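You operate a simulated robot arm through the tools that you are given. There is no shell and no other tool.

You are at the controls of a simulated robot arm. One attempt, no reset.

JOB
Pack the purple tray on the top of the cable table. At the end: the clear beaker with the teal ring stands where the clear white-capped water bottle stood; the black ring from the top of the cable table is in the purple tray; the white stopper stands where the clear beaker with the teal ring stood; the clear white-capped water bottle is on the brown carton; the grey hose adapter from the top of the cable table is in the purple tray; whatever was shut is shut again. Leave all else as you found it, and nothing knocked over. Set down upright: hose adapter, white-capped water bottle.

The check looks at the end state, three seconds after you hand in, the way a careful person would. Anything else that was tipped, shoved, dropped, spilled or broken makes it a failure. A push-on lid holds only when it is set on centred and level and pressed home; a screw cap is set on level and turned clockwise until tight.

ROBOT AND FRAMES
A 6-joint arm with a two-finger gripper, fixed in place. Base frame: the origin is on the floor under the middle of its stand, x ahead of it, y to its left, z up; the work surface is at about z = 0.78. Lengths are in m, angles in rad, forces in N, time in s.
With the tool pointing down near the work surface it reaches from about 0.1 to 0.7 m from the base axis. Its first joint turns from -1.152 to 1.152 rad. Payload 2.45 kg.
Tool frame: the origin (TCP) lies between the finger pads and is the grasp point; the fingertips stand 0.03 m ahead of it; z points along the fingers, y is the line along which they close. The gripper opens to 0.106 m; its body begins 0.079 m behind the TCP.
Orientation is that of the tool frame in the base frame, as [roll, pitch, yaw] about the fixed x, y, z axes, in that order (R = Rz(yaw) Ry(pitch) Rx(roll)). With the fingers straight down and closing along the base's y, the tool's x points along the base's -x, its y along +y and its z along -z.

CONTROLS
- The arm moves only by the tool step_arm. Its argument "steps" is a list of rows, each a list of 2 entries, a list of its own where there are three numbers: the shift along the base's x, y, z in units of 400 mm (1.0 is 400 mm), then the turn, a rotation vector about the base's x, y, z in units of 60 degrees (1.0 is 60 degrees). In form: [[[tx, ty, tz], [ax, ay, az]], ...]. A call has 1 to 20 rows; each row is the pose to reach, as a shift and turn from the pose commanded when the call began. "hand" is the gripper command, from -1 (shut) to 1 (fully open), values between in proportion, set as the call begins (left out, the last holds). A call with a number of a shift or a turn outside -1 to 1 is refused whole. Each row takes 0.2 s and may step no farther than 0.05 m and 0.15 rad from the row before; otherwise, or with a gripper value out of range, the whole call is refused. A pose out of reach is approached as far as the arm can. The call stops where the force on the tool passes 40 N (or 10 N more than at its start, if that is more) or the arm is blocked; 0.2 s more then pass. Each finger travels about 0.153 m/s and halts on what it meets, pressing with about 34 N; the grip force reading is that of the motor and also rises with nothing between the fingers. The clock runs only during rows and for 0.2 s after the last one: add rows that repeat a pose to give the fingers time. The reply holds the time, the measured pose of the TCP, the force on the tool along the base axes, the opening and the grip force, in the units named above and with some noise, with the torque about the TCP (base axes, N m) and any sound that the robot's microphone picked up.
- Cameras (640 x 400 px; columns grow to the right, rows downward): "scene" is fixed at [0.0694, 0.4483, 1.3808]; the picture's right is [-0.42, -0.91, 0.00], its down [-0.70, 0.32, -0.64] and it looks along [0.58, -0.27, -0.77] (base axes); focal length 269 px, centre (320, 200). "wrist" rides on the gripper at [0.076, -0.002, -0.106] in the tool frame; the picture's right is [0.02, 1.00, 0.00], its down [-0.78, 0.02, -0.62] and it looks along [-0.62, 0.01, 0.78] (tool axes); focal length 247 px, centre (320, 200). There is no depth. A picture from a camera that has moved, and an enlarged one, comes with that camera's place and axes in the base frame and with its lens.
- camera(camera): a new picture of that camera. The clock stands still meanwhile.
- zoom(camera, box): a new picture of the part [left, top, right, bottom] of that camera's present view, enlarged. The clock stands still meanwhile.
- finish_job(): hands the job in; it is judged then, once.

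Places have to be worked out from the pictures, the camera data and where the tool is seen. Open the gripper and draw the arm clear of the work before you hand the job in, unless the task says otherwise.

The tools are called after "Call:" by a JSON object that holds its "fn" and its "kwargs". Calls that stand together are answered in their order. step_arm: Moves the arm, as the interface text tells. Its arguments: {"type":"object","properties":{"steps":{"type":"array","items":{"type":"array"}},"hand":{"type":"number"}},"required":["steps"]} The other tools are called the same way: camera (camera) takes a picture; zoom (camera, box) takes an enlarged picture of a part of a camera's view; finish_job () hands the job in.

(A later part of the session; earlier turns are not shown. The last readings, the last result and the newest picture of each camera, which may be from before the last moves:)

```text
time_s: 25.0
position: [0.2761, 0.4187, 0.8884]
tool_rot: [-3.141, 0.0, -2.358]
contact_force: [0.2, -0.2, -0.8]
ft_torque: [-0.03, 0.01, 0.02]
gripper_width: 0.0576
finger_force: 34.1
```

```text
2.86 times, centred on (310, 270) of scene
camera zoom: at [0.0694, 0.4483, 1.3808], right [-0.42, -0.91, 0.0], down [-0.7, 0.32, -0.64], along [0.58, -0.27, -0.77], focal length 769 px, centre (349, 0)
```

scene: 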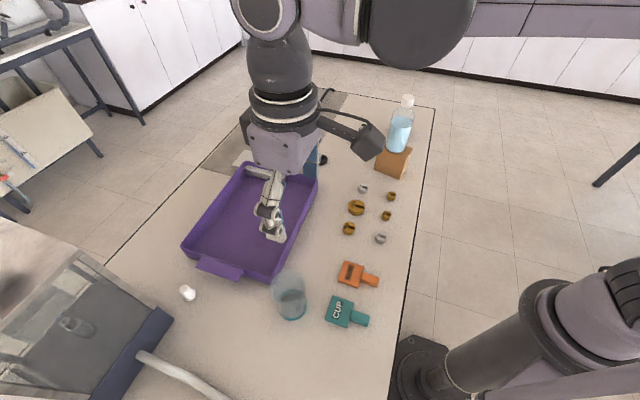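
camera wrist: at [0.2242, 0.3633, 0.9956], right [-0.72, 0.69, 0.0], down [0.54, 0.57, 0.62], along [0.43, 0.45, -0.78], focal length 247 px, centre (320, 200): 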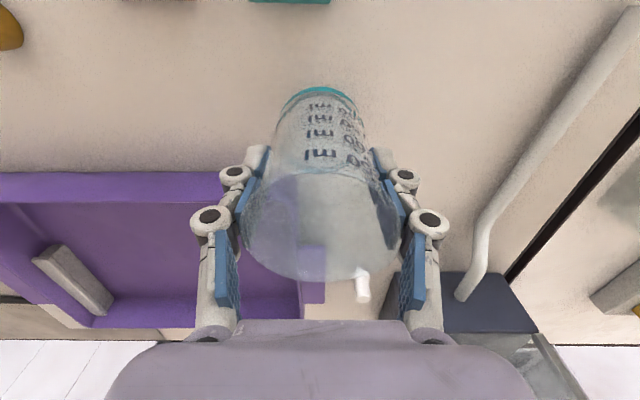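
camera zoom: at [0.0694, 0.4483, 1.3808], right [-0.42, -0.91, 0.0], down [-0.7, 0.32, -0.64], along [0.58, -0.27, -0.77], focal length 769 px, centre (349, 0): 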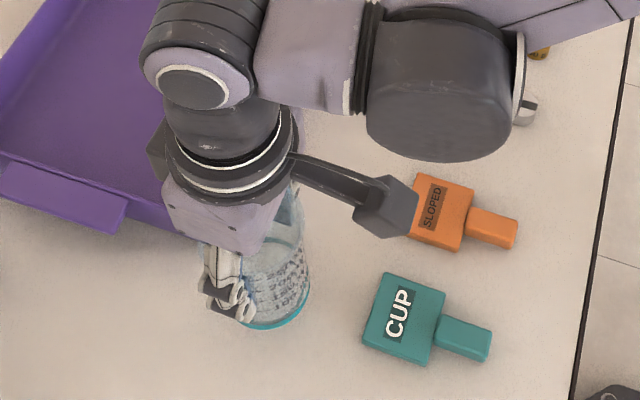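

The beaker is up and level (about 0.1 kg). I raise it above the tray rim and carry it along the tray's side to above the bottle's old spot.

Call:
{"fn": "step_arm", "kwargs": {"steps": [[[0.0, 0.0, 0.06], [0, 0, 0]], [[0.0, 0.0, 0.14], [0, 0, 0]], [[0.02, -0.018, 0.21], [0, 0, 0]], [[0.06, -0.054, 0.225], [0, 0, 0]], [[0.12, -0.108, 0.225], [0, 0, 0]], [[0.19, -0.172, 0.225], [0, 0, 0]], [[0.26, -0.235, 0.225], [0, 0, 0]], [[0.33, -0.298, 0.225], [0, 0, 0]], [[0.4, -0.362, 0.225], [0, 0, 0]], [[0.47, -0.425, 0.225], [0, 0, 0]], [[0.54, -0.488, 0.225], [0, 0, 0]], [[0.6, -0.542, 0.225], [0, 0, 0]], [[0.65, -0.588, 0.225], [0, 0, 0]], [[0.69, -0.624, 0.225], [0, 0, 0]], [[0.705, -0.6375, 0.225], [0, 0, 0]], [[0.705, -0.6375, 0.225], [0, 0, 0]], [[0.705, -0.6375, 0.225], [0, 0, 0]]], "hand": -1}}

Call:
{"fn": "camera", "kwargs": {"camera": "wrist"}}

Call:
{"fn": "camera", "kwargs": {"camera": "scene"}}

```text
time_s: 28.6
position: [0.5587, 0.1617, 0.976]
tool_rot: [3.141, 0.0, -2.357]
contact_force: [0.7, -0.7, -0.3]
ft_torque: [0.03, -0.02, 0.01]
gripper_width: 0.0575
finger_force: 34.0
```

```text
taken
camera wrist: at [0.5056, 0.1071, 1.0825], right [-0.72, 0.69, 0.0], down [0.54, 0.57, 0.62], along [0.43, 0.45, -0.78], focal length 247 px, centre (320, 200)
```

wrist: 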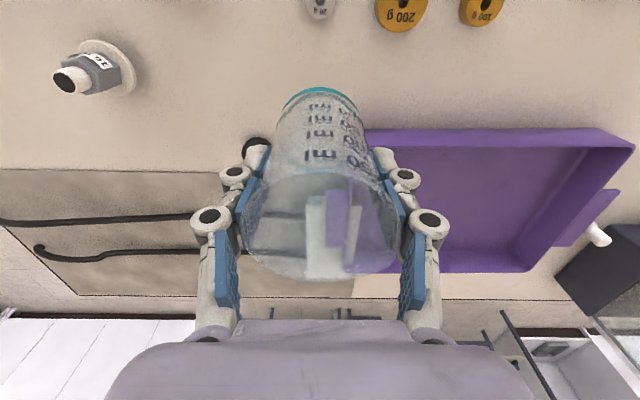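

```text
taken
```

scene: 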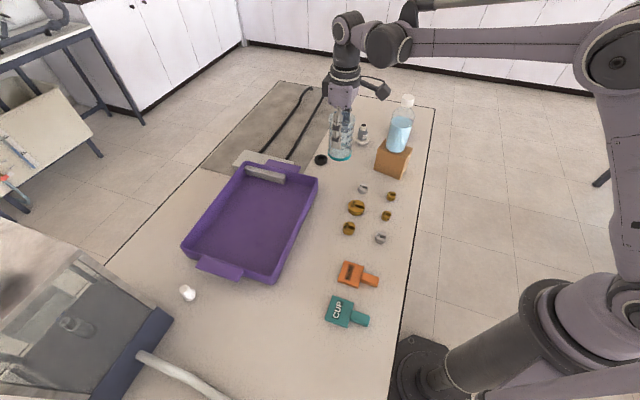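

The beaker hangs above the bottle's old spot (TCP at (0.558, 0.162)). I lower it to just above the table, then feel for contact.

Call:
{"fn": "step_arm", "kwargs": {"steps": [[[0.0, 0.001, -0.06], [0, 0, 0]], [[0.0, 0.002, -0.12], [0, 0, 0]], [[0.0, 0.002, -0.18], [0, 0, 0]], [[0.0, 0.002, -0.23], [0, 0, 0]], [[0.0, 0.002, -0.265], [0, 0, 0]], [[0.0, 0.002, -0.28], [0, 0, 0]], [[0.0, 0.002, -0.28], [0, 0, 0]]], "hand": -1}}

Call:
{"fn": "zoom", "kwargs": {"camera": "scene", "box": [260, 80, 440, 220]}}

Call:
{"fn": "camera", "kwargs": {"camera": "wrist"}}

```text
time_s: 30.2
position: [0.558, 0.1635, 0.8646]
tool_rot: [3.141, -0.001, -2.355]
contact_force: [-0.7, -0.5, -0.6]
ft_torque: [-0.03, -0.02, -0.02]
gripper_width: 0.0575
finger_force: 34.3
```

```text
2.86 times, centred on (350, 150) of scene
camera zoom: at [0.0694, 0.4483, 1.3808], right [-0.42, -0.91, 0.0], down [-0.7, 0.32, -0.64], along [0.58, -0.27, -0.77], focal length 769 px, centre (234, 343)
```

zoom: 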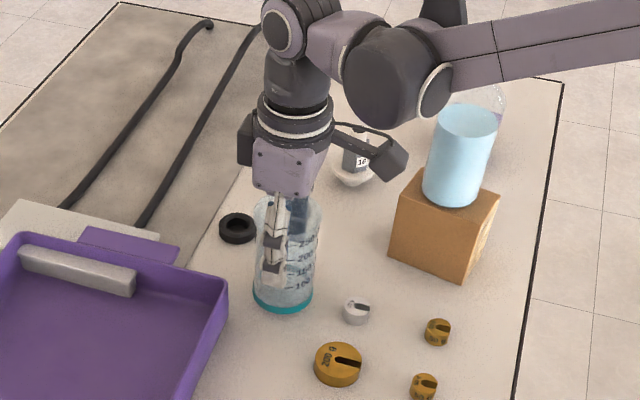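

```text
taken
camera wrist: at [0.5056, 0.109, 0.9704], right [-0.72, 0.69, 0.0], down [0.54, 0.57, 0.62], along [0.43, 0.45, -0.78], focal length 247 px, centre (320, 200)
```

wrist: 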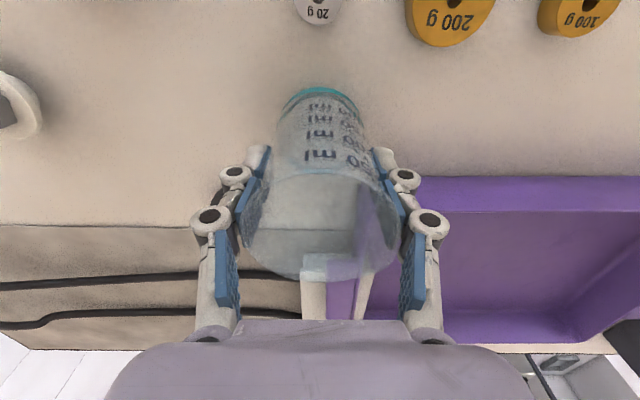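

About 7 mm above the table by calculation; I feel down in small steps.

Call:
{"fn": "step_arm", "kwargs": {"steps": [[[0.0, 0.0, -0.006], [0, 0, 0]], [[0.0, 0.0, -0.012], [0, 0, 0]], [[0.0, 0.0, -0.012], [0, 0, 0]]], "hand": -1}}

Call:
{"fn": "step_arm", "kwargs": {"steps": [[[0.0, 0.0, -0.003], [0, 0, 0]], [[0.0, 0.0, -0.005], [0, 0, 0]]], "hand": -1}}

```text
time_s: 31.0
position: [0.5588, 0.1657, 0.859]
tool_rot: [3.141, 0.001, -2.355]
contact_force: [-0.7, -0.2, -0.2]
ft_torque: [0.0, 0.02, 0.03]
gripper_width: 0.0576
finger_force: 34.0
```

```text
time_s: 31.6
position: [0.5596, 0.1639, 0.8579]
tool_rot: [3.142, -0.001, -2.357]
contact_force: [-0.7, -0.2, 0.0]
ft_torque: [0.02, 0.0, -0.03]
gripper_width: 0.0575
finger_force: 33.6
```

Call:
{"fn": "step_arm", "kwargs": {"steps": [[[0.0, 0.0, -0.003], [0, 0, 0]], [[0.0, 0.0, -0.005], [0, 0, 0]]], "hand": -1}}

```text
time_s: 32.2
position: [0.5585, 0.1644, 0.8565]
tool_rot: [-3.141, 0.001, -2.358]
contact_force: [1.4, -0.6, 14.2]
ft_torque: [-0.08, 0.02, 0.01]
gripper_width: 0.0577
finger_force: 34.2
```

Contact at z≈0.8565 (14 N): the beaker is on the table. I ease off 1 mm and open the fingers.

Call:
{"fn": "step_arm", "kwargs": {"steps": [[[0.0, 0.0, 0.0025], [0, 0, 0]], [[0.0, 0.0, 0.0025], [0, 0, 0]]], "hand": -1}}

Call:
{"fn": "step_arm", "kwargs": {"steps": [[[0.0, 0.0, 0.0], [0, 0, 0]], [[0.0, 0.0, 0.0], [0, 0, 0]], [[0.0, 0.0, 0.0], [0, 0, 0]]], "hand": 1}}

Call:
{"fn": "camera", "kwargs": {"camera": "wrist"}}

Call:
{"fn": "zoom", "kwargs": {"camera": "scene", "box": [260, 80, 440, 220]}}

```text
time_s: 32.8
position: [0.5583, 0.1638, 0.8565]
tool_rot: [-3.142, -0.001, -2.356]
contact_force: [0.0, -0.4, 1.9]
ft_torque: [-0.06, 0.0, 0.06]
gripper_width: 0.0576
finger_force: 34.0
```

```text
time_s: 33.6
position: [0.5582, 0.1632, 0.8558]
tool_rot: [-3.141, -0.001, -2.355]
contact_force: [-0.4, -0.2, 0.6]
ft_torque: [0.01, -0.02, 0.02]
gripper_width: 0.1059
finger_force: 0.1
```

```text
taken
camera wrist: at [0.5056, 0.1095, 0.9633], right [-0.72, 0.69, 0.0], down [0.54, 0.57, 0.62], along [0.43, 0.45, -0.78], focal length 247 px, centre (320, 200)
```

wrist: 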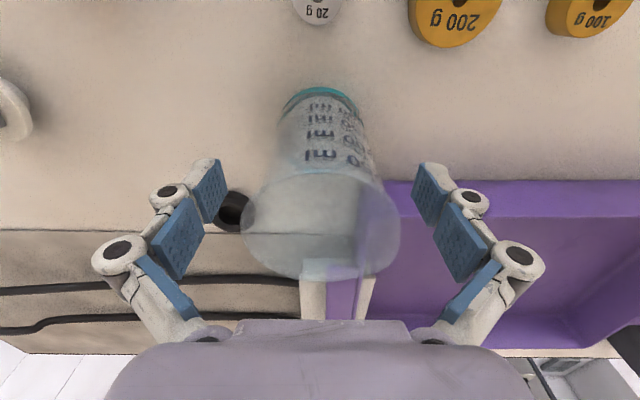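

```text
2.86 times, centred on (350, 150) of scene
camera zoom: at [0.0694, 0.4483, 1.3808], right [-0.42, -0.91, 0.0], down [-0.7, 0.32, -0.64], along [0.58, -0.27, -0.77], focal length 769 px, centre (234, 343)
```

zoom: 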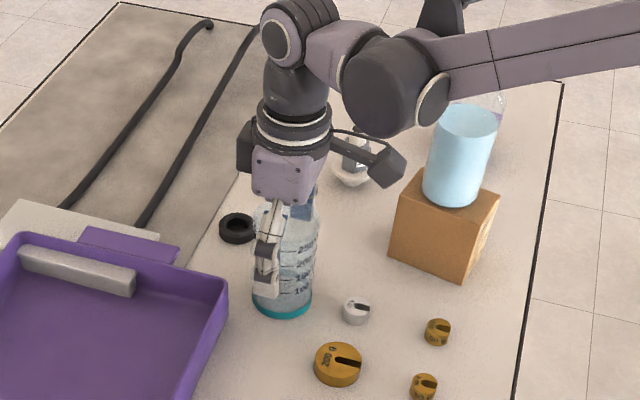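

The beaker stands at the bottle's old place. I raise straight up clear of it and look at the arm's own geometry, because the forearm may pass over the bottle on the carton when I reach the adapter behind it.

Call:
{"fn": "step_arm", "kwargs": {"steps": [[[0, 0, 0.05], [0, 0, 0]], [[0, 0, 0.13], [0, 0, 0]], [[0, 0, 0.22], [0, 0, 0]], [[0, 0, 0.31], [0, 0, 0]], [[0, 0, 0.4], [0, 0, 0]], [[0, 0, 0.5], [0, 0, 0]], [[0, 0, 0.6], [0, 0, 0]], [[0, 0, 0.6], [0, 0, 0]]], "hand": 1}}

Call:
{"fn": "camera", "kwargs": {"camera": "scene"}}

Call:
{"fn": "camera", "kwargs": {"camera": "wrist"}}

```text
time_s: 35.4
position: [0.5594, 0.1652, 1.0971]
tool_rot: [3.141, 0.0, -2.355]
contact_force: [0.6, -0.3, -0.5]
ft_torque: [0.01, -0.03, -0.01]
gripper_width: 0.106
finger_force: 0.1
```

```text
taken
```

scene: 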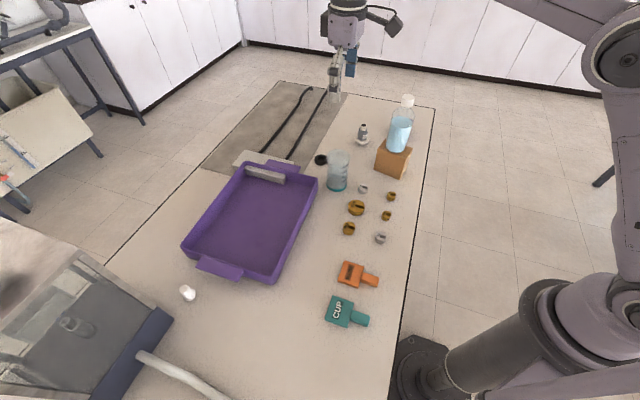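

```text
taken
camera wrist: at [0.5065, 0.1102, 1.2039], right [-0.72, 0.69, 0.0], down [0.54, 0.57, 0.62], along [0.43, 0.45, -0.78], focal length 247 px, centre (320, 200)
```

wrist: 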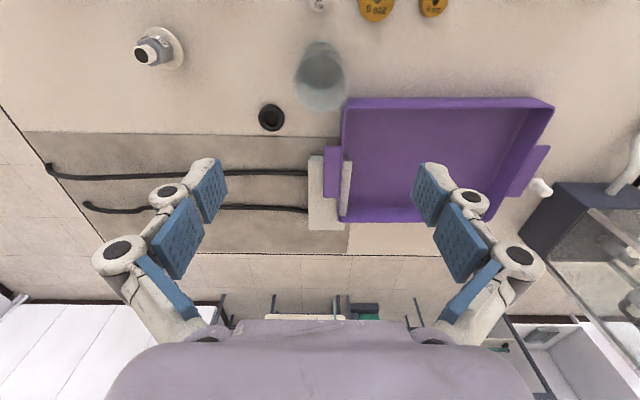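

The ring comes first (its reach is clear of the bottle), and watching the arm there will tell me the forearm height. I enlarge the ring and adapter from here.

Call:
{"fn": "zoom", "kwargs": {"camera": "wrist", "box": [230, 80, 320, 160]}}

Call:
{"fn": "zoom", "kwargs": {"camera": "wrist", "box": [110, 0, 210, 80]}}

Call:
{"fn": "zoom", "kwargs": {"camera": "scene", "box": [300, 110, 400, 200]}}

```text
5.00 times, centred on (275, 120) of wrist
camera zoom: at [0.5065, 0.1102, 1.2039], right [-0.72, 0.69, 0.0], down [0.54, 0.57, 0.62], along [0.43, 0.45, -0.78], focal length 1235 px, centre (545, 600)
```

zoom: 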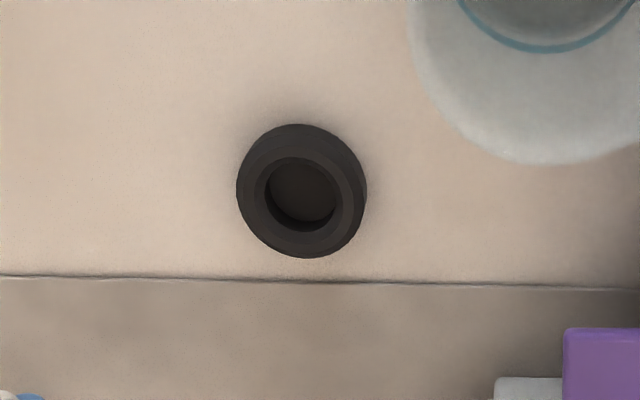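

```text
5.00 times, centred on (160, 40) of wrist
camera zoom: at [0.5065, 0.1102, 1.2039], right [-0.72, 0.69, 0.0], down [0.54, 0.57, 0.62], along [0.43, 0.45, -0.78], focal length 1235 px, centre (1120, 1000)
```

zoom: 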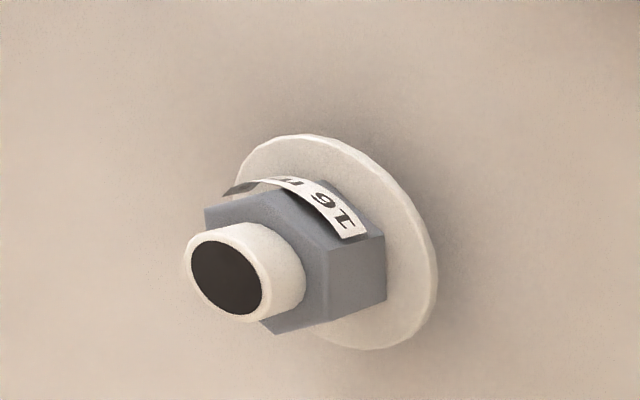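

```text
4.44 times, centred on (350, 155) of scene
camera zoom: at [0.0694, 0.4483, 1.3808], right [-0.42, -0.91, 0.0], down [-0.7, 0.32, -0.64], along [0.58, -0.27, -0.77], focal length 1196 px, centre (187, 400)
```

zoom: 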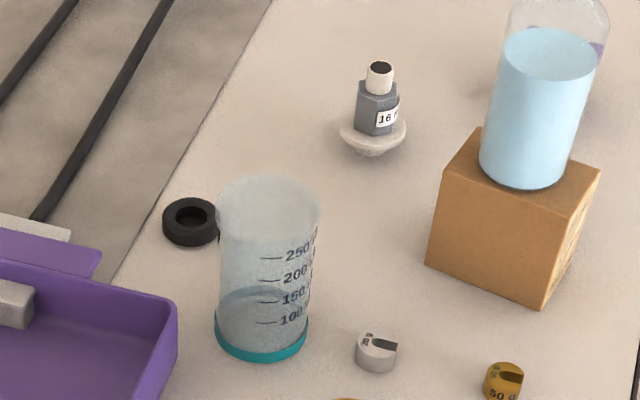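

The ring is at about (0.6715, 0.1645), 0.045 m across, flat on the table. I move above it at z≈1.0 with the gripper opened to about 0.075 m and check reach.

Call:
{"fn": "step_arm", "kwargs": {"steps": [[[0.07, 0.0, 0], [0, 0, 0]], [[0.14, 0.0, 0], [0, 0, 0]], [[0.21, 0.0, 0], [0, 0, 0]], [[0.284, 0.0, 0], [0, 0, 0]], [[0.284, 0.0, -0.08], [0, 0, 0]], [[0.284, 0.0, -0.16], [0, 0, 0]], [[0.284, 0.0, -0.24], [0, 0, 0]], [[0.284, 0.0, -0.32], [0, 0, 0]], [[0.284, 0.0, -0.4], [0, 0, 0]], [[0.284, 0.0, -0.48], [0, 0, 0]], [[0.284, 0.0, -0.48], [0, 0, 0]], [[0.284, 0.0, -0.48], [0, 0, 0]]], "hand": 0.415}}

Call:
{"fn": "camera", "kwargs": {"camera": "wrist"}}

Call:
{"fn": "camera", "kwargs": {"camera": "scene"}}

```text
time_s: 38.0
position: [0.6708, 0.1638, 0.9046]
tool_rot: [3.141, 0.001, -2.357]
contact_force: [0.6, 0.7, 0.2]
ft_torque: [0.02, 0.02, 0.0]
gripper_width: 0.0747
finger_force: 0.1
out of reach, approached as far as the arm can: row 2, 3, 4, 5, 6, 7, 8
```

```text
taken
camera wrist: at [0.6176, 0.1093, 1.0111], right [-0.72, 0.69, 0.0], down [0.54, 0.57, 0.62], along [0.43, 0.45, -0.78], focal length 247 px, centre (320, 200)
```

wrist: 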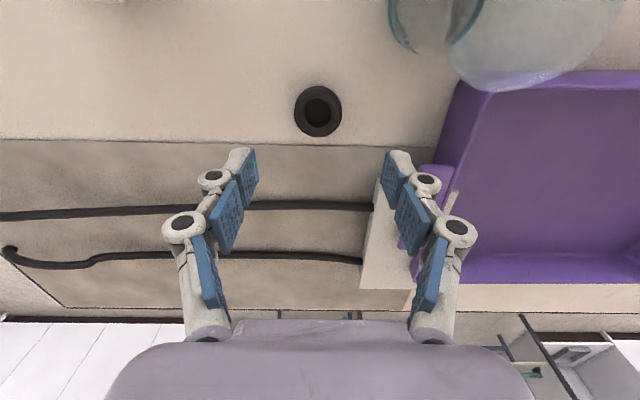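

```text
taken
```

scene: 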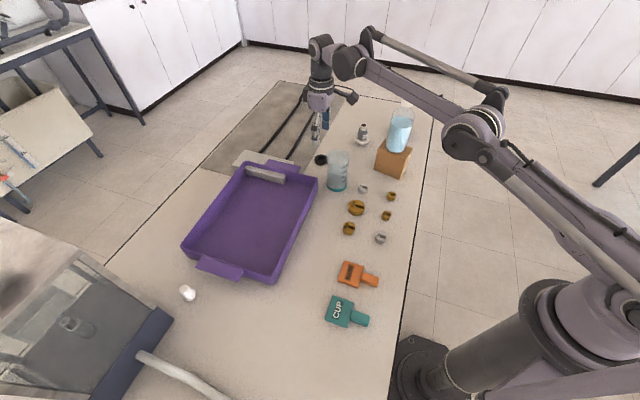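

The ring is nearly centred below. Before going lower I check the clearance between the forearm and the bottle cap in the scene image.

Call:
{"fn": "zoom", "kwargs": {"camera": "scene", "box": [290, 20, 540, 190]}}

Call:
{"fn": "zoom", "kwargs": {"camera": "wrist", "box": [250, 60, 400, 180]}}

```text
2.35 times, centred on (415, 105) of scene
camera zoom: at [0.0694, 0.4483, 1.3808], right [-0.42, -0.91, 0.0], down [-0.7, 0.32, -0.64], along [0.58, -0.27, -0.77], focal length 633 px, centre (96, 424)
```

zoom: 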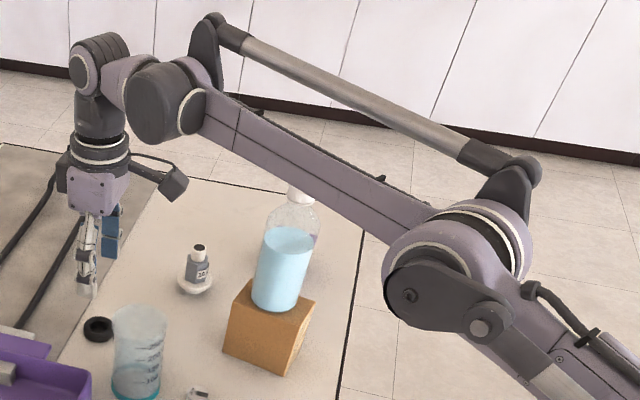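

```text
3.33 times, centred on (325, 120) of wrist
camera zoom: at [0.6176, 0.1093, 1.0111], right [-0.72, 0.69, 0.0], down [0.54, 0.57, 0.62], along [0.43, 0.45, -0.78], focal length 823 px, centre (303, 467)
```

zoom: 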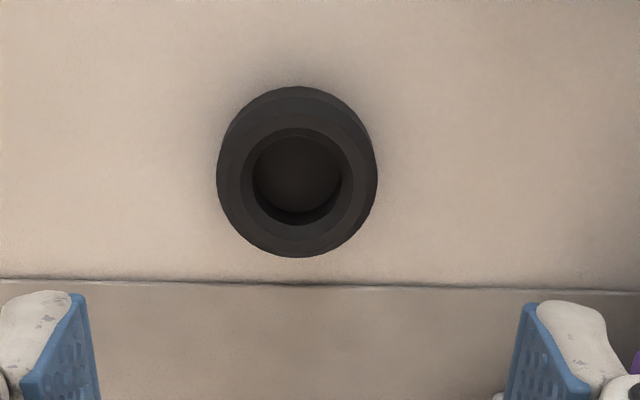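

The forearm passes roughly 0.09 m clear of the cap, so going down here is safe. The ring is about 11 mm thick at (0.6714, 0.163); I trim 2 mm and descend in stages toward TCP z≈0.815.

Call:
{"fn": "step_arm", "kwargs": {"steps": [[[0.003, -0.004, -0.06], [0, 0, 0]], [[0.003, -0.004, -0.12], [0, 0, 0]], [[0.003, -0.004, -0.17], [0, 0, 0]], [[0.003, -0.004, -0.2], [0, 0, 0]], [[0.003, -0.004, -0.2], [0, 0, 0]], [[0.003, -0.004, -0.2], [0, 0, 0]]], "hand": 0.415}}

Call:
{"fn": "camera", "kwargs": {"camera": "wrist"}}

Call:
{"fn": "zoom", "kwargs": {"camera": "scene", "box": [290, 20, 540, 190]}}

```text
time_s: 39.4
position: [0.6707, 0.1625, 0.8244]
tool_rot: [-3.142, 0.001, -2.356]
contact_force: [0.3, -0.1, 0.4]
ft_torque: [0.02, 0.01, -0.03]
gripper_width: 0.0753
finger_force: 0.1
```

```text
taken
camera wrist: at [0.6182, 0.1079, 0.9317], right [-0.72, 0.69, 0.0], down [0.54, 0.57, 0.62], along [0.43, 0.45, -0.78], focal length 247 px, centre (320, 200)
```

wrist: 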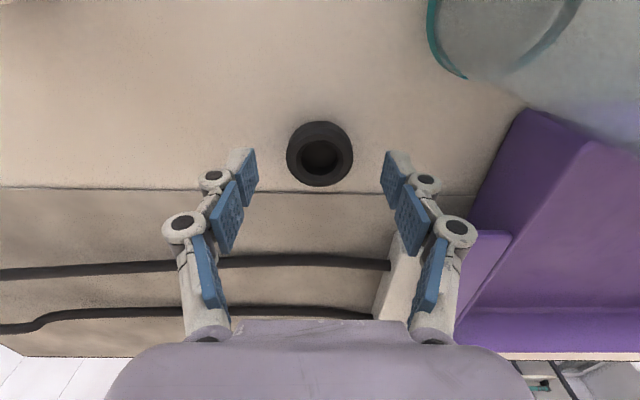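

```text
2.35 times, centred on (415, 105) of scene
camera zoom: at [0.0694, 0.4483, 1.3808], right [-0.42, -0.91, 0.0], down [-0.7, 0.32, -0.64], along [0.58, -0.27, -0.77], focal length 633 px, centre (96, 424)
```

zoom: 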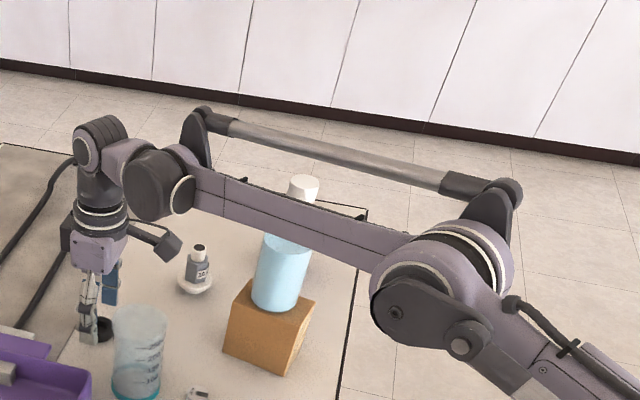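

The forearm is well clear of the bottle. The ring sits between the fingers; I descend the last 10 mm and close.

Call:
{"fn": "step_arm", "kwargs": {"steps": [[[0.0, 0.0, -0.012], [0, 0, 0]], [[0.0, 0.0, -0.024], [0, 0, 0]], [[0.0, 0.0, -0.024], [0, 0, 0]]], "hand": 0.415}}

Call:
{"fn": "step_arm", "kwargs": {"steps": [[[0.0, 0.0, 0.0], [0, 0, 0]], [[0.0, 0.0, 0.0], [0, 0, 0]], [[0.0, 0.0, 0.0], [0, 0, 0]], [[0.0, 0.0, 0.0], [0, 0, 0]]], "hand": -1}}

Call:
{"fn": "camera", "kwargs": {"camera": "wrist"}}

```text
time_s: 40.2
position: [0.6722, 0.1623, 0.8157]
tool_rot: [3.141, -0.001, -2.356]
contact_force: [0.3, -0.1, 0.7]
ft_torque: [-0.02, 0.04, -0.01]
gripper_width: 0.0752
finger_force: 0.0
```

```text
time_s: 41.2
position: [0.6722, 0.1611, 0.8149]
tool_rot: [3.141, -0.001, -2.355]
contact_force: [-0.8, 1.5, 5.9]
ft_torque: [0.04, 0.02, 0.06]
gripper_width: 0.0433
finger_force: 34.2
```

```text
taken
camera wrist: at [0.6195, 0.108, 0.9223], right [-0.72, 0.69, 0.0], down [0.54, 0.57, 0.62], along [0.43, 0.45, -0.78], focal length 247 px, centre (320, 200)
```

wrist: 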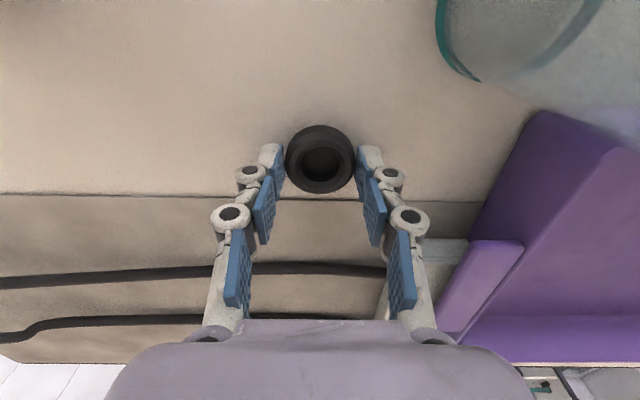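

The ring is gripped (0.0433 m). I lift a few centimetres and verify it comes along.

Call:
{"fn": "step_arm", "kwargs": {"steps": [[[0.0, 0.0, 0.02], [0, 0, 0]], [[0.0, 0.0, 0.06], [0, 0, 0]], [[0.0, 0.0, 0.12], [0, 0, 0]], [[0.0, 0.0, 0.18], [0, 0, 0]], [[0.0, 0.0, 0.18], [0, 0, 0]]], "hand": -1}}

Call:
{"fn": "camera", "kwargs": {"camera": "wrist"}}

Call:
{"fn": "zoom", "kwargs": {"camera": "scene", "box": [290, 20, 540, 190]}}

```text
time_s: 42.4
position: [0.6733, 0.1604, 0.8897]
tool_rot: [3.141, -0.002, -2.356]
contact_force: [-1.2, -0.2, 1.1]
ft_torque: [0.01, 0.02, -0.01]
gripper_width: 0.0433
finger_force: 34.2
```

```text
taken
camera wrist: at [0.6205, 0.1057, 0.996], right [-0.72, 0.69, 0.0], down [0.54, 0.57, 0.62], along [0.43, 0.45, -0.78], focal length 247 px, centre (320, 200)
```

wrist: 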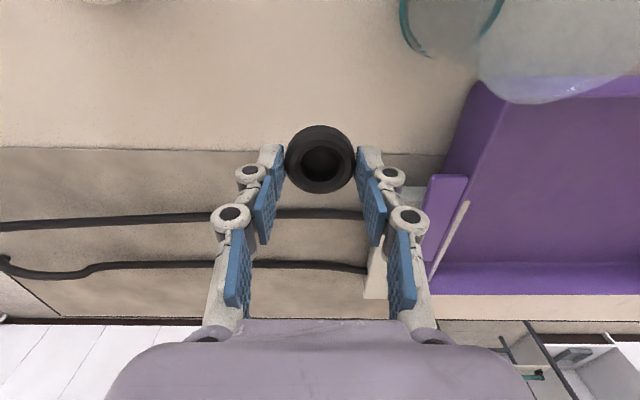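

```text
2.35 times, centred on (415, 105) of scene
camera zoom: at [0.0694, 0.4483, 1.3808], right [-0.42, -0.91, 0.0], down [-0.7, 0.32, -0.64], along [0.58, -0.27, -0.77], focal length 633 px, centre (96, 424)
```

zoom: 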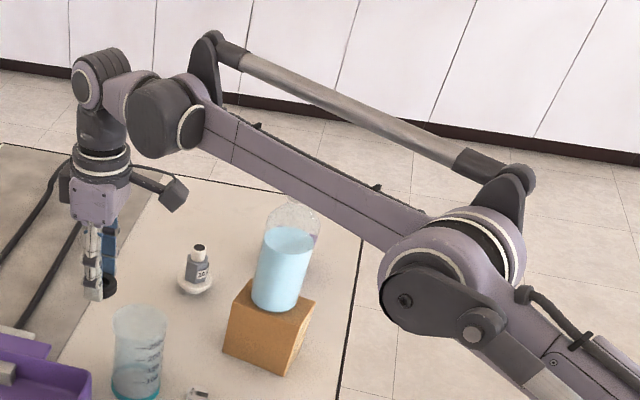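

The ring is held firmly. I carry it, staying above the beaker's rim height, to over a clear part of the tray at about (0.495, 0.347).

Call:
{"fn": "step_arm", "kwargs": {"steps": [[[0.0, 0.02, 0.06], [0, 0, 0]], [[-0.04, 0.06, 0.12], [0, 0, 0]], [[-0.1, 0.12, 0.1575], [0, 0, 0]], [[-0.17, 0.19, 0.1575], [0, 0, 0]], [[-0.25, 0.27, 0.1575], [0, 0, 0]], [[-0.33, 0.345, 0.1575], [0, 0, 0]], [[-0.4, 0.42, 0.1575], [0, 0, 0]], [[-0.445, 0.4625, 0.1575], [0, 0, 0]], [[-0.445, 0.4625, 0.1575], [0, 0, 0]], [[-0.445, 0.4625, 0.1575], [0, 0, 0]]], "hand": -1}}

Call:
{"fn": "camera", "kwargs": {"camera": "wrist"}}

Call:
{"fn": "camera", "kwargs": {"camera": "scene"}}

```text
time_s: 44.6
position: [0.4944, 0.3469, 0.9505]
tool_rot: [-3.141, -0.001, -2.356]
contact_force: [-0.3, 0.8, 0.0]
ft_torque: [-0.01, 0.0, -0.01]
gripper_width: 0.0431
finger_force: 33.9
out of reach, approached as far as the arm can: row 1
```

```text
taken
camera wrist: at [0.4411, 0.2927, 1.0567], right [-0.72, 0.69, 0.0], down [0.54, 0.57, 0.62], along [0.43, 0.45, -0.78], focal length 247 px, centre (320, 200)
```

wrist: 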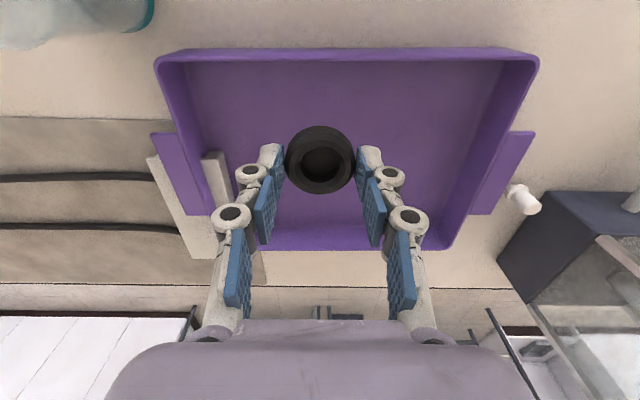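

```text
taken
```

scene: 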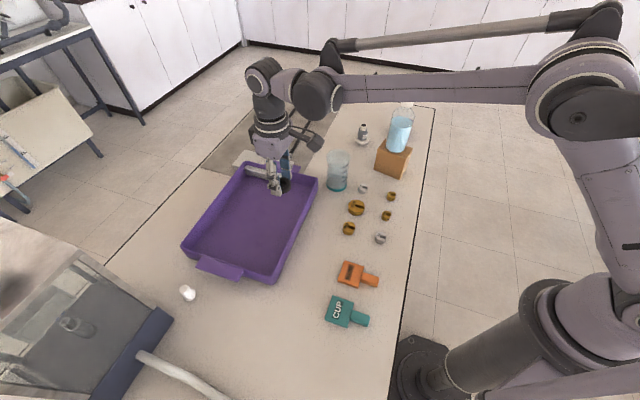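

The ring is over the tray. I shift 2 cm further inside and lower to just above the tray floor.

Call:
{"fn": "step_arm", "kwargs": {"steps": [[[0.02, 0.02, 0], [0, 0, 0]], [[0.039, 0.039, -0.03], [0, 0, 0]], [[0.039, 0.039, -0.1], [0, 0, 0]], [[0.039, 0.039, -0.17], [0, 0, 0]], [[0.039, 0.039, -0.24], [0, 0, 0]], [[0.039, 0.039, -0.285], [0, 0, 0]], [[0.039, 0.039, -0.3], [0, 0, 0]], [[0.039, 0.039, -0.3], [0, 0, 0]]], "hand": -1}}

Call:
{"fn": "camera", "kwargs": {"camera": "wrist"}}

Call:
{"fn": "zoom", "kwargs": {"camera": "scene", "box": [170, 100, 350, 290]}}

```text
time_s: 46.4
position: [0.5091, 0.3622, 0.8319]
tool_rot: [-3.141, 0.001, -2.354]
contact_force: [0.4, 0.0, -1.5]
ft_torque: [0.03, -0.02, 0.01]
gripper_width: 0.0427
finger_force: 34.4
```

```text
taken
camera wrist: at [0.4577, 0.3073, 0.9378], right [-0.72, 0.69, 0.0], down [0.54, 0.57, 0.62], along [0.43, 0.45, -0.78], focal length 247 px, centre (320, 200)
```

wrist: 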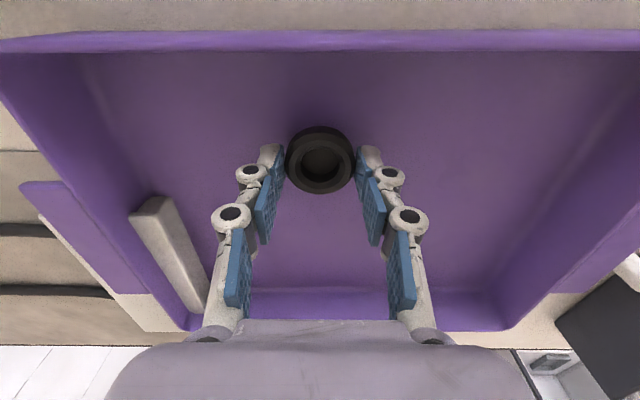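

```text
2.11 times, centred on (260, 195) of scene
camera zoom: at [0.0694, 0.4483, 1.3808], right [-0.42, -0.91, 0.0], down [-0.7, 0.32, -0.64], along [0.58, -0.27, -0.77], focal length 567 px, centre (446, 210)
```

zoom: 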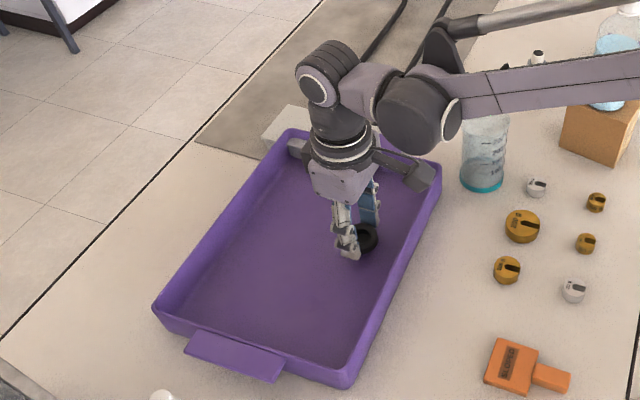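

The ring is a few millimetres above the tray floor. I feel down in small steps.

Call:
{"fn": "step_arm", "kwargs": {"steps": [[[0.0, 0.0, -0.006], [0, 0, 0]], [[0.0, 0.0, -0.012], [0, 0, 0]], [[0.0, 0.0, -0.016], [0, 0, 0]], [[0.0, 0.0, -0.016], [0, 0, 0]]], "hand": -1}}

Call:
{"fn": "step_arm", "kwargs": {"steps": [[[0.0, 0.0, -0.003], [0, 0, 0]], [[0.0, 0.0, -0.006], [0, 0, 0]]], "hand": -1}}

```text
time_s: 47.4
position: [0.5098, 0.3621, 0.8243]
tool_rot: [3.141, -0.001, -2.356]
contact_force: [1.3, 0.1, -0.9]
ft_torque: [-0.01, 0.03, -0.02]
gripper_width: 0.0425
finger_force: 34.2
```

```text
time_s: 48.0
position: [0.5112, 0.3615, 0.8212]
tool_rot: [-3.14, -0.001, -2.357]
contact_force: [-0.5, -0.4, -0.1]
ft_torque: [0.0, 0.04, 0.0]
gripper_width: 0.0424
finger_force: 33.9
```

No contact yet at z=0.821; I keep lowering in 2 mm steps.

Call:
{"fn": "step_arm", "kwargs": {"steps": [[[0.0, 0.0, -0.003], [0, 0, 0]], [[0.0, 0.0, -0.005], [0, 0, 0]]], "hand": -1}}

Call:
{"fn": "step_arm", "kwargs": {"steps": [[[0.0, 0.0, -0.003], [0, 0, 0]], [[0.0, 0.0, -0.005], [0, 0, 0]]], "hand": -1}}

```text
time_s: 48.6
position: [0.5116, 0.3626, 0.8217]
tool_rot: [-3.141, 0.001, -2.357]
contact_force: [0.3, -0.8, 11.9]
ft_torque: [-0.05, -0.05, 0.16]
gripper_width: 0.0427
finger_force: 34.1
```

```text
time_s: 49.2
position: [0.5115, 0.3621, 0.8214]
tool_rot: [3.141, 0.001, -2.357]
contact_force: [-2.4, -1.0, 6.7]
ft_torque: [-0.04, 0.03, 0.08]
gripper_width: 0.0425
finger_force: 34.1
stopped in row 2: the force on the tool passed its limit at 42 N (the readings are from after the stop); the commanded pose is now the measured one
```

Contact at z≈0.8215; the ring is on the tray floor. I open the fingers to release it.

Call:
{"fn": "step_arm", "kwargs": {"steps": [[[0.0, 0.0, 0.001], [0, 0, 0]], [[0.0, 0.0, 0.001], [0, 0, 0]], [[0.0, 0.0, 0.001], [0, 0, 0]]], "hand": 0.415}}

Call:
{"fn": "camera", "kwargs": {"camera": "wrist"}}

Call:
{"fn": "camera", "kwargs": {"camera": "scene"}}

```text
time_s: 50.0
position: [0.5111, 0.3615, 0.8202]
tool_rot: [3.141, 0.002, -2.356]
contact_force: [-0.1, 0.0, 0.1]
ft_torque: [-0.02, -0.01, -0.04]
gripper_width: 0.0752
finger_force: 0.0
```

```text
taken
camera wrist: at [0.4585, 0.3075, 0.9266], right [-0.72, 0.69, 0.0], down [0.54, 0.57, 0.62], along [0.43, 0.45, -0.78], focal length 247 px, centre (320, 200)
```

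wrist: 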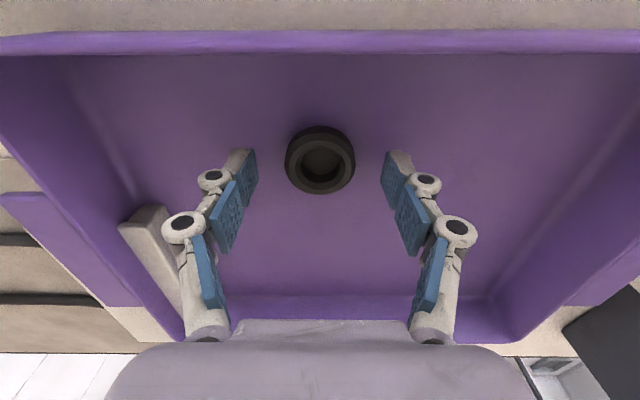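

```text
taken
```

scene: 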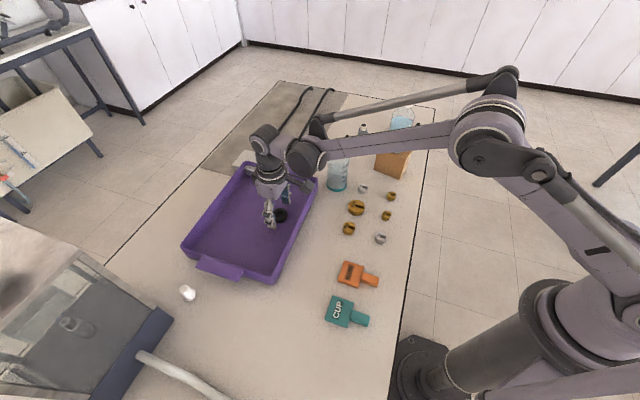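

The ring lies flat in the tray. The adapter is straight behind the bottle along the arm's line, and the forearm would strike the cap, so I will first park the bottle temporarily at the free spot where the beaker stood. I rise and go over the bottle.

Call:
{"fn": "step_arm", "kwargs": {"steps": [[[0, 0, 0.1], [0, 0, 0]], [[0, 0, 0.2], [0, 0, 0]], [[0, 0, 0.3], [0, 0, 0]], [[0, 0, 0.395], [0, 0, 0]], [[-0.007, -0.1, 0.41], [0, 0, 0]], [[-0.014, -0.2, 0.42], [0, 0, 0]], [[-0.021, -0.3, 0.435], [0, 0, 0]], [[-0.029, -0.405, 0.445], [0, 0, 0]], [[-0.029, -0.5, 0.515], [0, 0, 0]], [[-0.029, -0.59, 0.59], [0, 0, 0]], [[-0.029, -0.68, 0.65], [0, 0, 0]], [[-0.029, -0.78, 0.658], [0, 0, 0]], [[0.03, -0.87, 0.658], [0, 0, 0]], [[0.089, -0.958, 0.658], [0, 0, 0]], [[0.089, -0.958, 0.658], [0, 0, 0]], [[0.089, -0.958, 0.658], [0, 0, 0]]], "hand": 0.415}}

Call:
{"fn": "camera", "kwargs": {"camera": "wrist"}}

Call:
{"fn": "camera", "kwargs": {"camera": "scene"}}

```text
time_s: 53.4
position: [0.5447, -0.021, 1.0811]
tool_rot: [-3.141, 0.001, -2.356]
contact_force: [0.1, 0.5, -0.5]
ft_torque: [0.01, -0.03, -0.02]
gripper_width: 0.075
finger_force: 0.0
```

```text
taken
camera wrist: at [0.4929, -0.0751, 1.1876], right [-0.72, 0.69, 0.0], down [0.54, 0.57, 0.62], along [0.43, 0.45, -0.78], focal length 247 px, centre (320, 200)
```

wrist: 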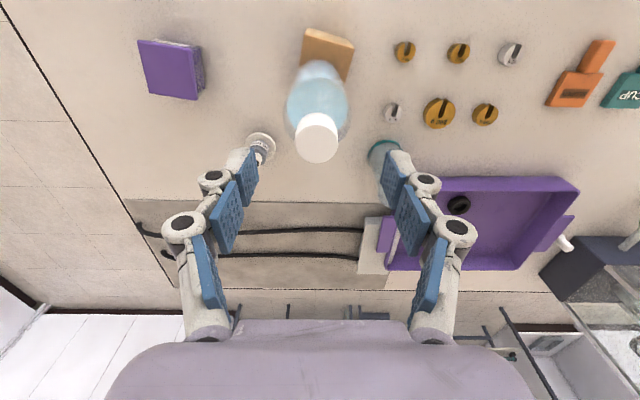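

```text
taken
```

scene: 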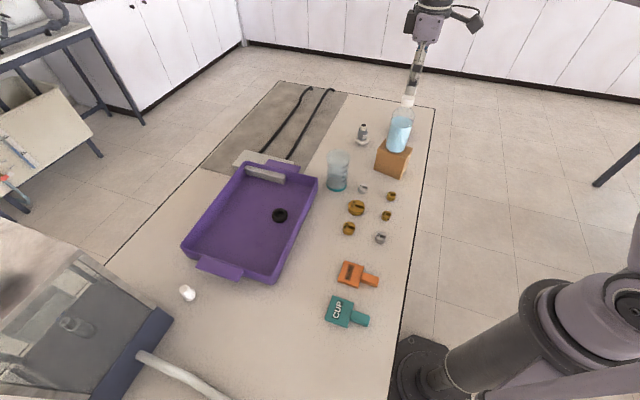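

The bottle is still exactly where I set it, cap at (0.547, -0.022). I open fully and descend around it to the same grip height as before.

Call:
{"fn": "step_arm", "kwargs": {"steps": [[[0.004, -0.004, 0], [0, 0, 0]], [[0.004, -0.004, 0], [0, 0, 0]], [[0.004, -0.004, -0.07], [0, 0, 0]], [[0.004, -0.004, -0.14], [0, 0, 0]], [[0.004, -0.004, -0.21], [0, 0, 0]], [[0.004, -0.004, -0.27], [0, 0, 0]], [[0.004, -0.004, -0.295], [0, 0, 0]], [[0.004, -0.004, -0.295], [0, 0, 0]], [[0.004, -0.004, -0.295], [0, 0, 0]]], "hand": 1}}

Call:
{"fn": "camera", "kwargs": {"camera": "wrist"}}

Call:
{"fn": "zoom", "kwargs": {"camera": "scene", "box": [320, 40, 480, 200]}}

```text
time_s: 55.4
position: [0.5489, -0.0212, 0.9658]
tool_rot: [3.141, 0.003, -2.357]
contact_force: [0.3, 0.2, -0.1]
ft_torque: [-0.02, 0.01, -0.01]
gripper_width: 0.1059
finger_force: 0.0
```

```text
taken
camera wrist: at [0.4959, -0.0761, 1.0724], right [-0.72, 0.69, 0.0], down [0.54, 0.57, 0.62], along [0.43, 0.45, -0.78], focal length 247 px, centre (320, 200)
```

wrist: 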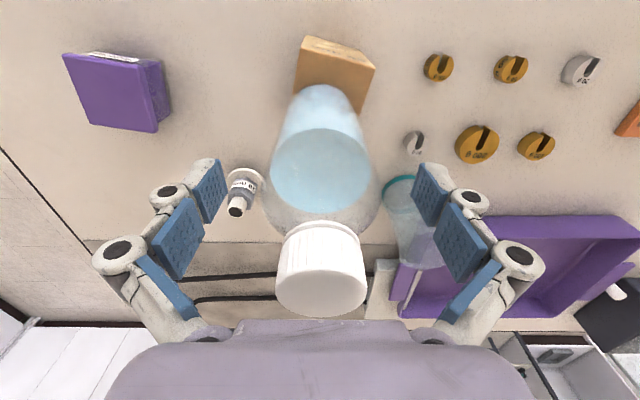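

```text
2.50 times, centred on (400, 120) of scene
camera zoom: at [0.0694, 0.4483, 1.3808], right [-0.42, -0.91, 0.0], down [-0.7, 0.32, -0.64], along [0.58, -0.27, -0.77], focal length 673 px, centre (120, 400)
```

zoom: 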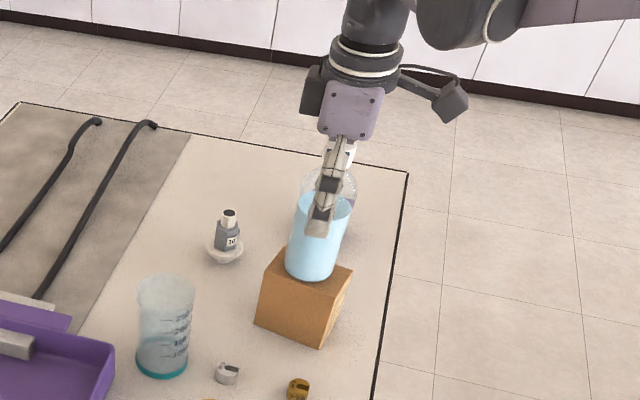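

Centred on the bottle. I lower 3 mm and grip.

Call:
{"fn": "step_arm", "kwargs": {"steps": [[[0.0, 0.0, -0.008], [0, 0, 0]], [[0.0, 0.0, -0.008], [0, 0, 0]]], "hand": 1}}

Call:
{"fn": "step_arm", "kwargs": {"steps": [[[0.0, 0.0, 0.0], [0, 0, 0]], [[0.0, 0.0, 0.0], [0, 0, 0]], [[0.0, 0.0, 0.0], [0, 0, 0]], [[0.0, 0.0, 0.0], [0, 0, 0]]], "hand": -1}}

Call:
{"fn": "step_arm", "kwargs": {"steps": [[[0.0, 0.0, 0.015], [0, 0, 0]], [[0.0, 0.0, 0.04], [0, 0, 0]], [[0.0, 0.0, 0.075], [0, 0, 0]], [[0.0, 0.0, 0.075], [0, 0, 0]]], "hand": -1}}

Call:
{"fn": "zoom", "kwargs": {"camera": "scene", "box": [320, 40, 480, 200]}}

Call:
{"fn": "camera", "kwargs": {"camera": "wrist"}}

```text
time_s: 56.0
position: [0.549, -0.0225, 0.9638]
tool_rot: [3.141, 0.002, -2.357]
contact_force: [-0.1, 0.3, 0.5]
ft_torque: [0.02, 0.02, 0.02]
gripper_width: 0.1062
finger_force: 0.1
```

```text
time_s: 57.0
position: [0.5493, -0.0222, 0.9639]
tool_rot: [3.14, 0.001, -2.355]
contact_force: [-1.2, 2.1, 20.7]
ft_torque: [0.24, 0.14, 0.05]
gripper_width: 0.0589
finger_force: 33.7
```

```text
time_s: 58.0
position: [0.5502, -0.0219, 0.9919]
tool_rot: [3.141, 0.002, -2.357]
contact_force: [1.0, 0.5, -2.4]
ft_torque: [-0.01, 0.03, 0.0]
gripper_width: 0.0586
finger_force: 33.6
```

```text
2.50 times, centred on (400, 120) of scene
camera zoom: at [0.0695, 0.4483, 1.3808], right [-0.42, -0.91, 0.0], down [-0.7, 0.32, -0.64], along [0.58, -0.27, -0.77], focal length 673 px, centre (120, 400)
```

zoom: 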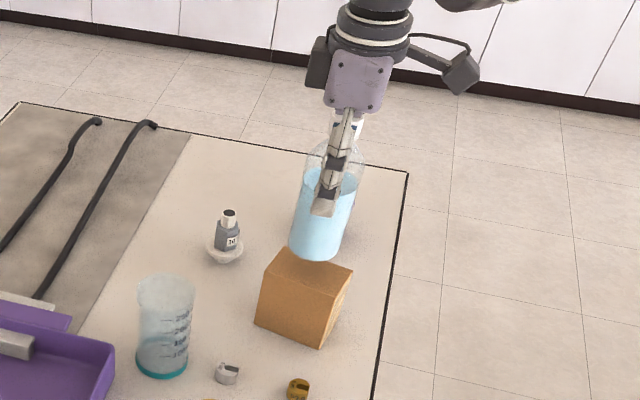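

```text
taken
camera wrist: at [0.4967, -0.0766, 1.0985], right [-0.72, 0.69, 0.0], down [0.54, 0.57, 0.62], along [0.43, 0.45, -0.78], focal length 247 px, centre (320, 200)
```

wrist: 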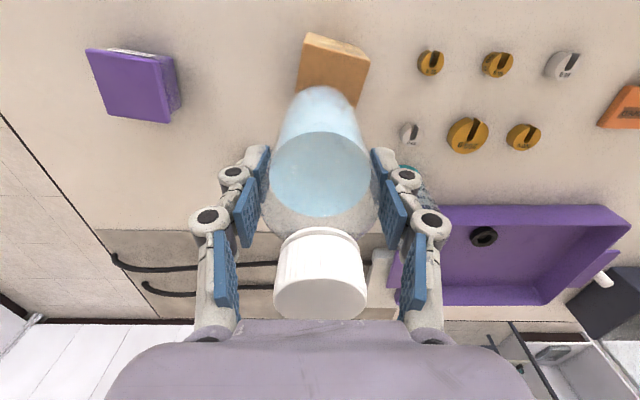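

The bottle is up (2.4 N). I carry it, bottom above everything on the table, toward the old beaker spot in two legs.

Call:
{"fn": "step_arm", "kwargs": {"steps": [[[0, 0, 0.05], [0, 0, 0]], [[-0.02, 0.03, 0.09], [0, 0, 0]], [[-0.06, 0.09, 0.09], [0, 0, 0]], [[-0.11, 0.165, 0.09], [0, 0, 0]], [[-0.16, 0.24, 0.09], [0, 0, 0]], [[-0.21, 0.315, 0.09], [0, 0, 0]], [[-0.26, 0.39, 0.09], [0, 0, 0]], [[-0.31, 0.465, 0.09], [0, 0, 0]], [[-0.3725, 0.5575, 0.09], [0, 0, 0]], [[-0.42, 0.64, 0.09], [0, 0, 0]], [[-0.47, 0.725, 0.09], [0, 0, 0]], [[-0.515, 0.805, 0.09], [0, 0, 0]], [[-0.555, 0.88, 0.09], [0, 0, 0]], [[-0.59, 0.94, 0.09], [0, 0, 0]], [[-0.61, 0.975, 0.09], [0, 0, 0]], [[-0.61, 0.975, 0.09], [0, 0, 0]]], "hand": -1}}

Call:
{"fn": "camera", "kwargs": {"camera": "scene"}}

Call:
{"fn": "camera", "kwargs": {"camera": "wrist"}}

```text
time_s: 61.4
position: [0.3049, 0.3653, 1.027]
tool_rot: [-3.14, 0.003, -2.356]
contact_force: [0.5, 0.8, -2.6]
ft_torque: [-0.06, -0.01, -0.01]
gripper_width: 0.0588
finger_force: 34.2
```

```text
taken
```

scene: 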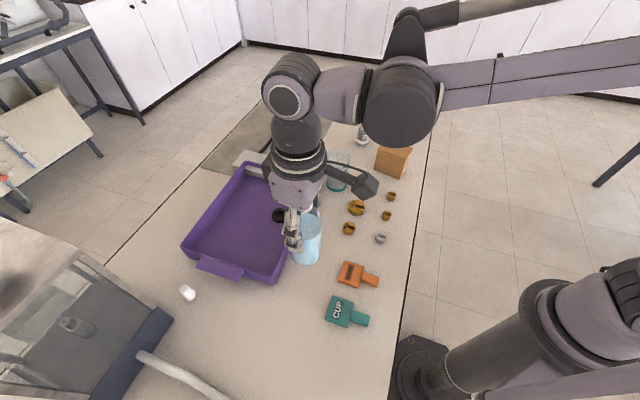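

```text
taken
camera wrist: at [0.2522, 0.3118, 1.133], right [-0.72, 0.69, 0.0], down [0.54, 0.56, 0.62], along [0.43, 0.45, -0.78], focal length 247 px, centre (320, 200)
```

wrist: 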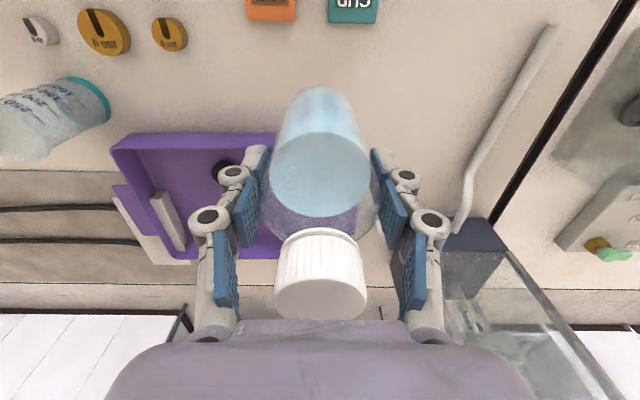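

I finish the move to (0.270, 0.418) and lower to about 8 mm above the table.

Call:
{"fn": "step_arm", "kwargs": {"steps": [[[-0.044, 0.064, 0], [0, 0, 0]], [[-0.087, 0.1275, 0], [0, 0, 0]], [[-0.087, 0.1275, -0.07], [0, 0, 0]], [[-0.087, 0.1275, -0.14], [0, 0, 0]], [[-0.087, 0.1275, -0.21], [0, 0, 0]], [[-0.087, 0.1275, -0.28], [0, 0, 0]], [[-0.087, 0.1275, -0.34], [0, 0, 0]], [[-0.087, 0.1275, -0.365], [0, 0, 0]], [[-0.087, 0.1275, -0.365], [0, 0, 0]]], "hand": -1}}

Call:
{"fn": "step_arm", "kwargs": {"steps": [[[0.0, 0.0, -0.006], [0, 0, 0]], [[0.0, 0.0, -0.01], [0, 0, 0]], [[0.0, 0.0, -0.01], [0, 0, 0]]], "hand": -1}}

Call:
{"fn": "zoom", "kwargs": {"camera": "scene", "box": [200, 180, 400, 360]}}

```text
time_s: 63.4
position: [0.2693, 0.4179, 0.8833]
tool_rot: [3.141, 0.002, -2.357]
contact_force: [0.2, 0.7, -1.7]
ft_torque: [-0.03, -0.01, 0.02]
gripper_width: 0.0589
finger_force: 33.8
```

```text
time_s: 64.2
position: [0.2698, 0.4172, 0.8795]
tool_rot: [3.141, 0.002, -2.356]
contact_force: [-0.7, 0.3, -2.8]
ft_torque: [0.04, 0.0, 0.05]
gripper_width: 0.0587
finger_force: 34.5
```

```text
2.22 times, centred on (300, 270) of scene
camera zoom: at [0.0695, 0.4484, 1.3808], right [-0.42, -0.91, 0.0], down [-0.7, 0.32, -0.64], along [0.58, -0.27, -0.77], focal length 598 px, centre (364, 44)
```

zoom: 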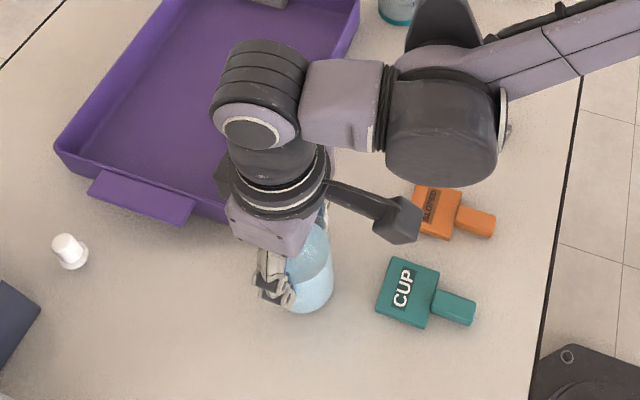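

Call:
{"fn": "step_arm", "kwargs": {"steps": [[[0.0, 0.0, -0.003], [0, 0, 0]], [[0.0, 0.0, -0.005], [0, 0, 0]]], "hand": -1}}

```text
time_s: 64.8
position: [0.2706, 0.4184, 0.8771]
tool_rot: [-3.141, 0.001, -2.358]
contact_force: [-0.3, -0.6, -2.1]
ft_torque: [0.0, -0.02, -0.03]
gripper_width: 0.0588
finger_force: 34.0
```

No contact at 0.877 yet; I continue in 2 mm steps.

Call:
{"fn": "step_arm", "kwargs": {"steps": [[[0.0, 0.0, -0.003], [0, 0, 0]], [[0.0, 0.0, -0.005], [0, 0, 0]]], "hand": -1}}

```text
time_s: 65.4
position: [0.2707, 0.4171, 0.8753]
tool_rot: [3.142, 0.003, -2.356]
contact_force: [0.5, 0.7, -1.6]
ft_torque: [-0.02, -0.01, 0.0]
gripper_width: 0.0585
finger_force: 34.0
```

Call:
{"fn": "step_arm", "kwargs": {"steps": [[[0.0, 0.0, -0.003], [0, 0, 0]], [[0.0, 0.0, -0.005], [0, 0, 0]]], "hand": -1}}

```text
time_s: 66.0
position: [0.2705, 0.4193, 0.8732]
tool_rot: [-3.139, 0.001, -2.357]
contact_force: [0.6, -2.0, 27.0]
ft_torque: [-0.1, -0.04, 0.11]
gripper_width: 0.0592
finger_force: 33.7
```

Contact at z≈0.873. I ease off a millimetre and release the bottle at its temporary place.

Call:
{"fn": "step_arm", "kwargs": {"steps": [[[0.0, 0.0, 0.004], [0, 0, 0]], [[0.0, 0.0, 0.004], [0, 0, 0]]], "hand": -1}}

Call:
{"fn": "step_arm", "kwargs": {"steps": [[[0.0, 0.0, 0.0], [0, 0, 0]], [[0.0, 0.0, 0.0], [0, 0, 0]], [[0.0, 0.0, 0.0], [0, 0, 0]]], "hand": 1}}

Call:
{"fn": "camera", "kwargs": {"camera": "wrist"}}

```text
time_s: 66.6
position: [0.2701, 0.4176, 0.8726]
tool_rot: [3.141, 0.003, -2.356]
contact_force: [3.2, 1.8, 7.2]
ft_torque: [-0.06, -0.12, 0.04]
gripper_width: 0.0589
finger_force: 33.7
```

```text
time_s: 67.4
position: [0.2689, 0.4188, 0.8729]
tool_rot: [3.141, 0.003, -2.356]
contact_force: [0.2, -0.7, 0.3]
ft_torque: [0.0, 0.05, -0.01]
gripper_width: 0.1059
finger_force: 0.1
```

```text
taken
camera wrist: at [0.217, 0.3634, 0.98], right [-0.72, 0.69, 0.0], down [0.54, 0.57, 0.62], along [0.43, 0.45, -0.78], focal length 247 px, centre (320, 200)
```

wrist: 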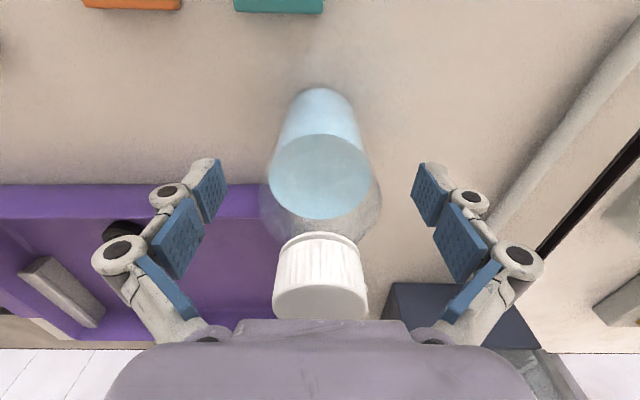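

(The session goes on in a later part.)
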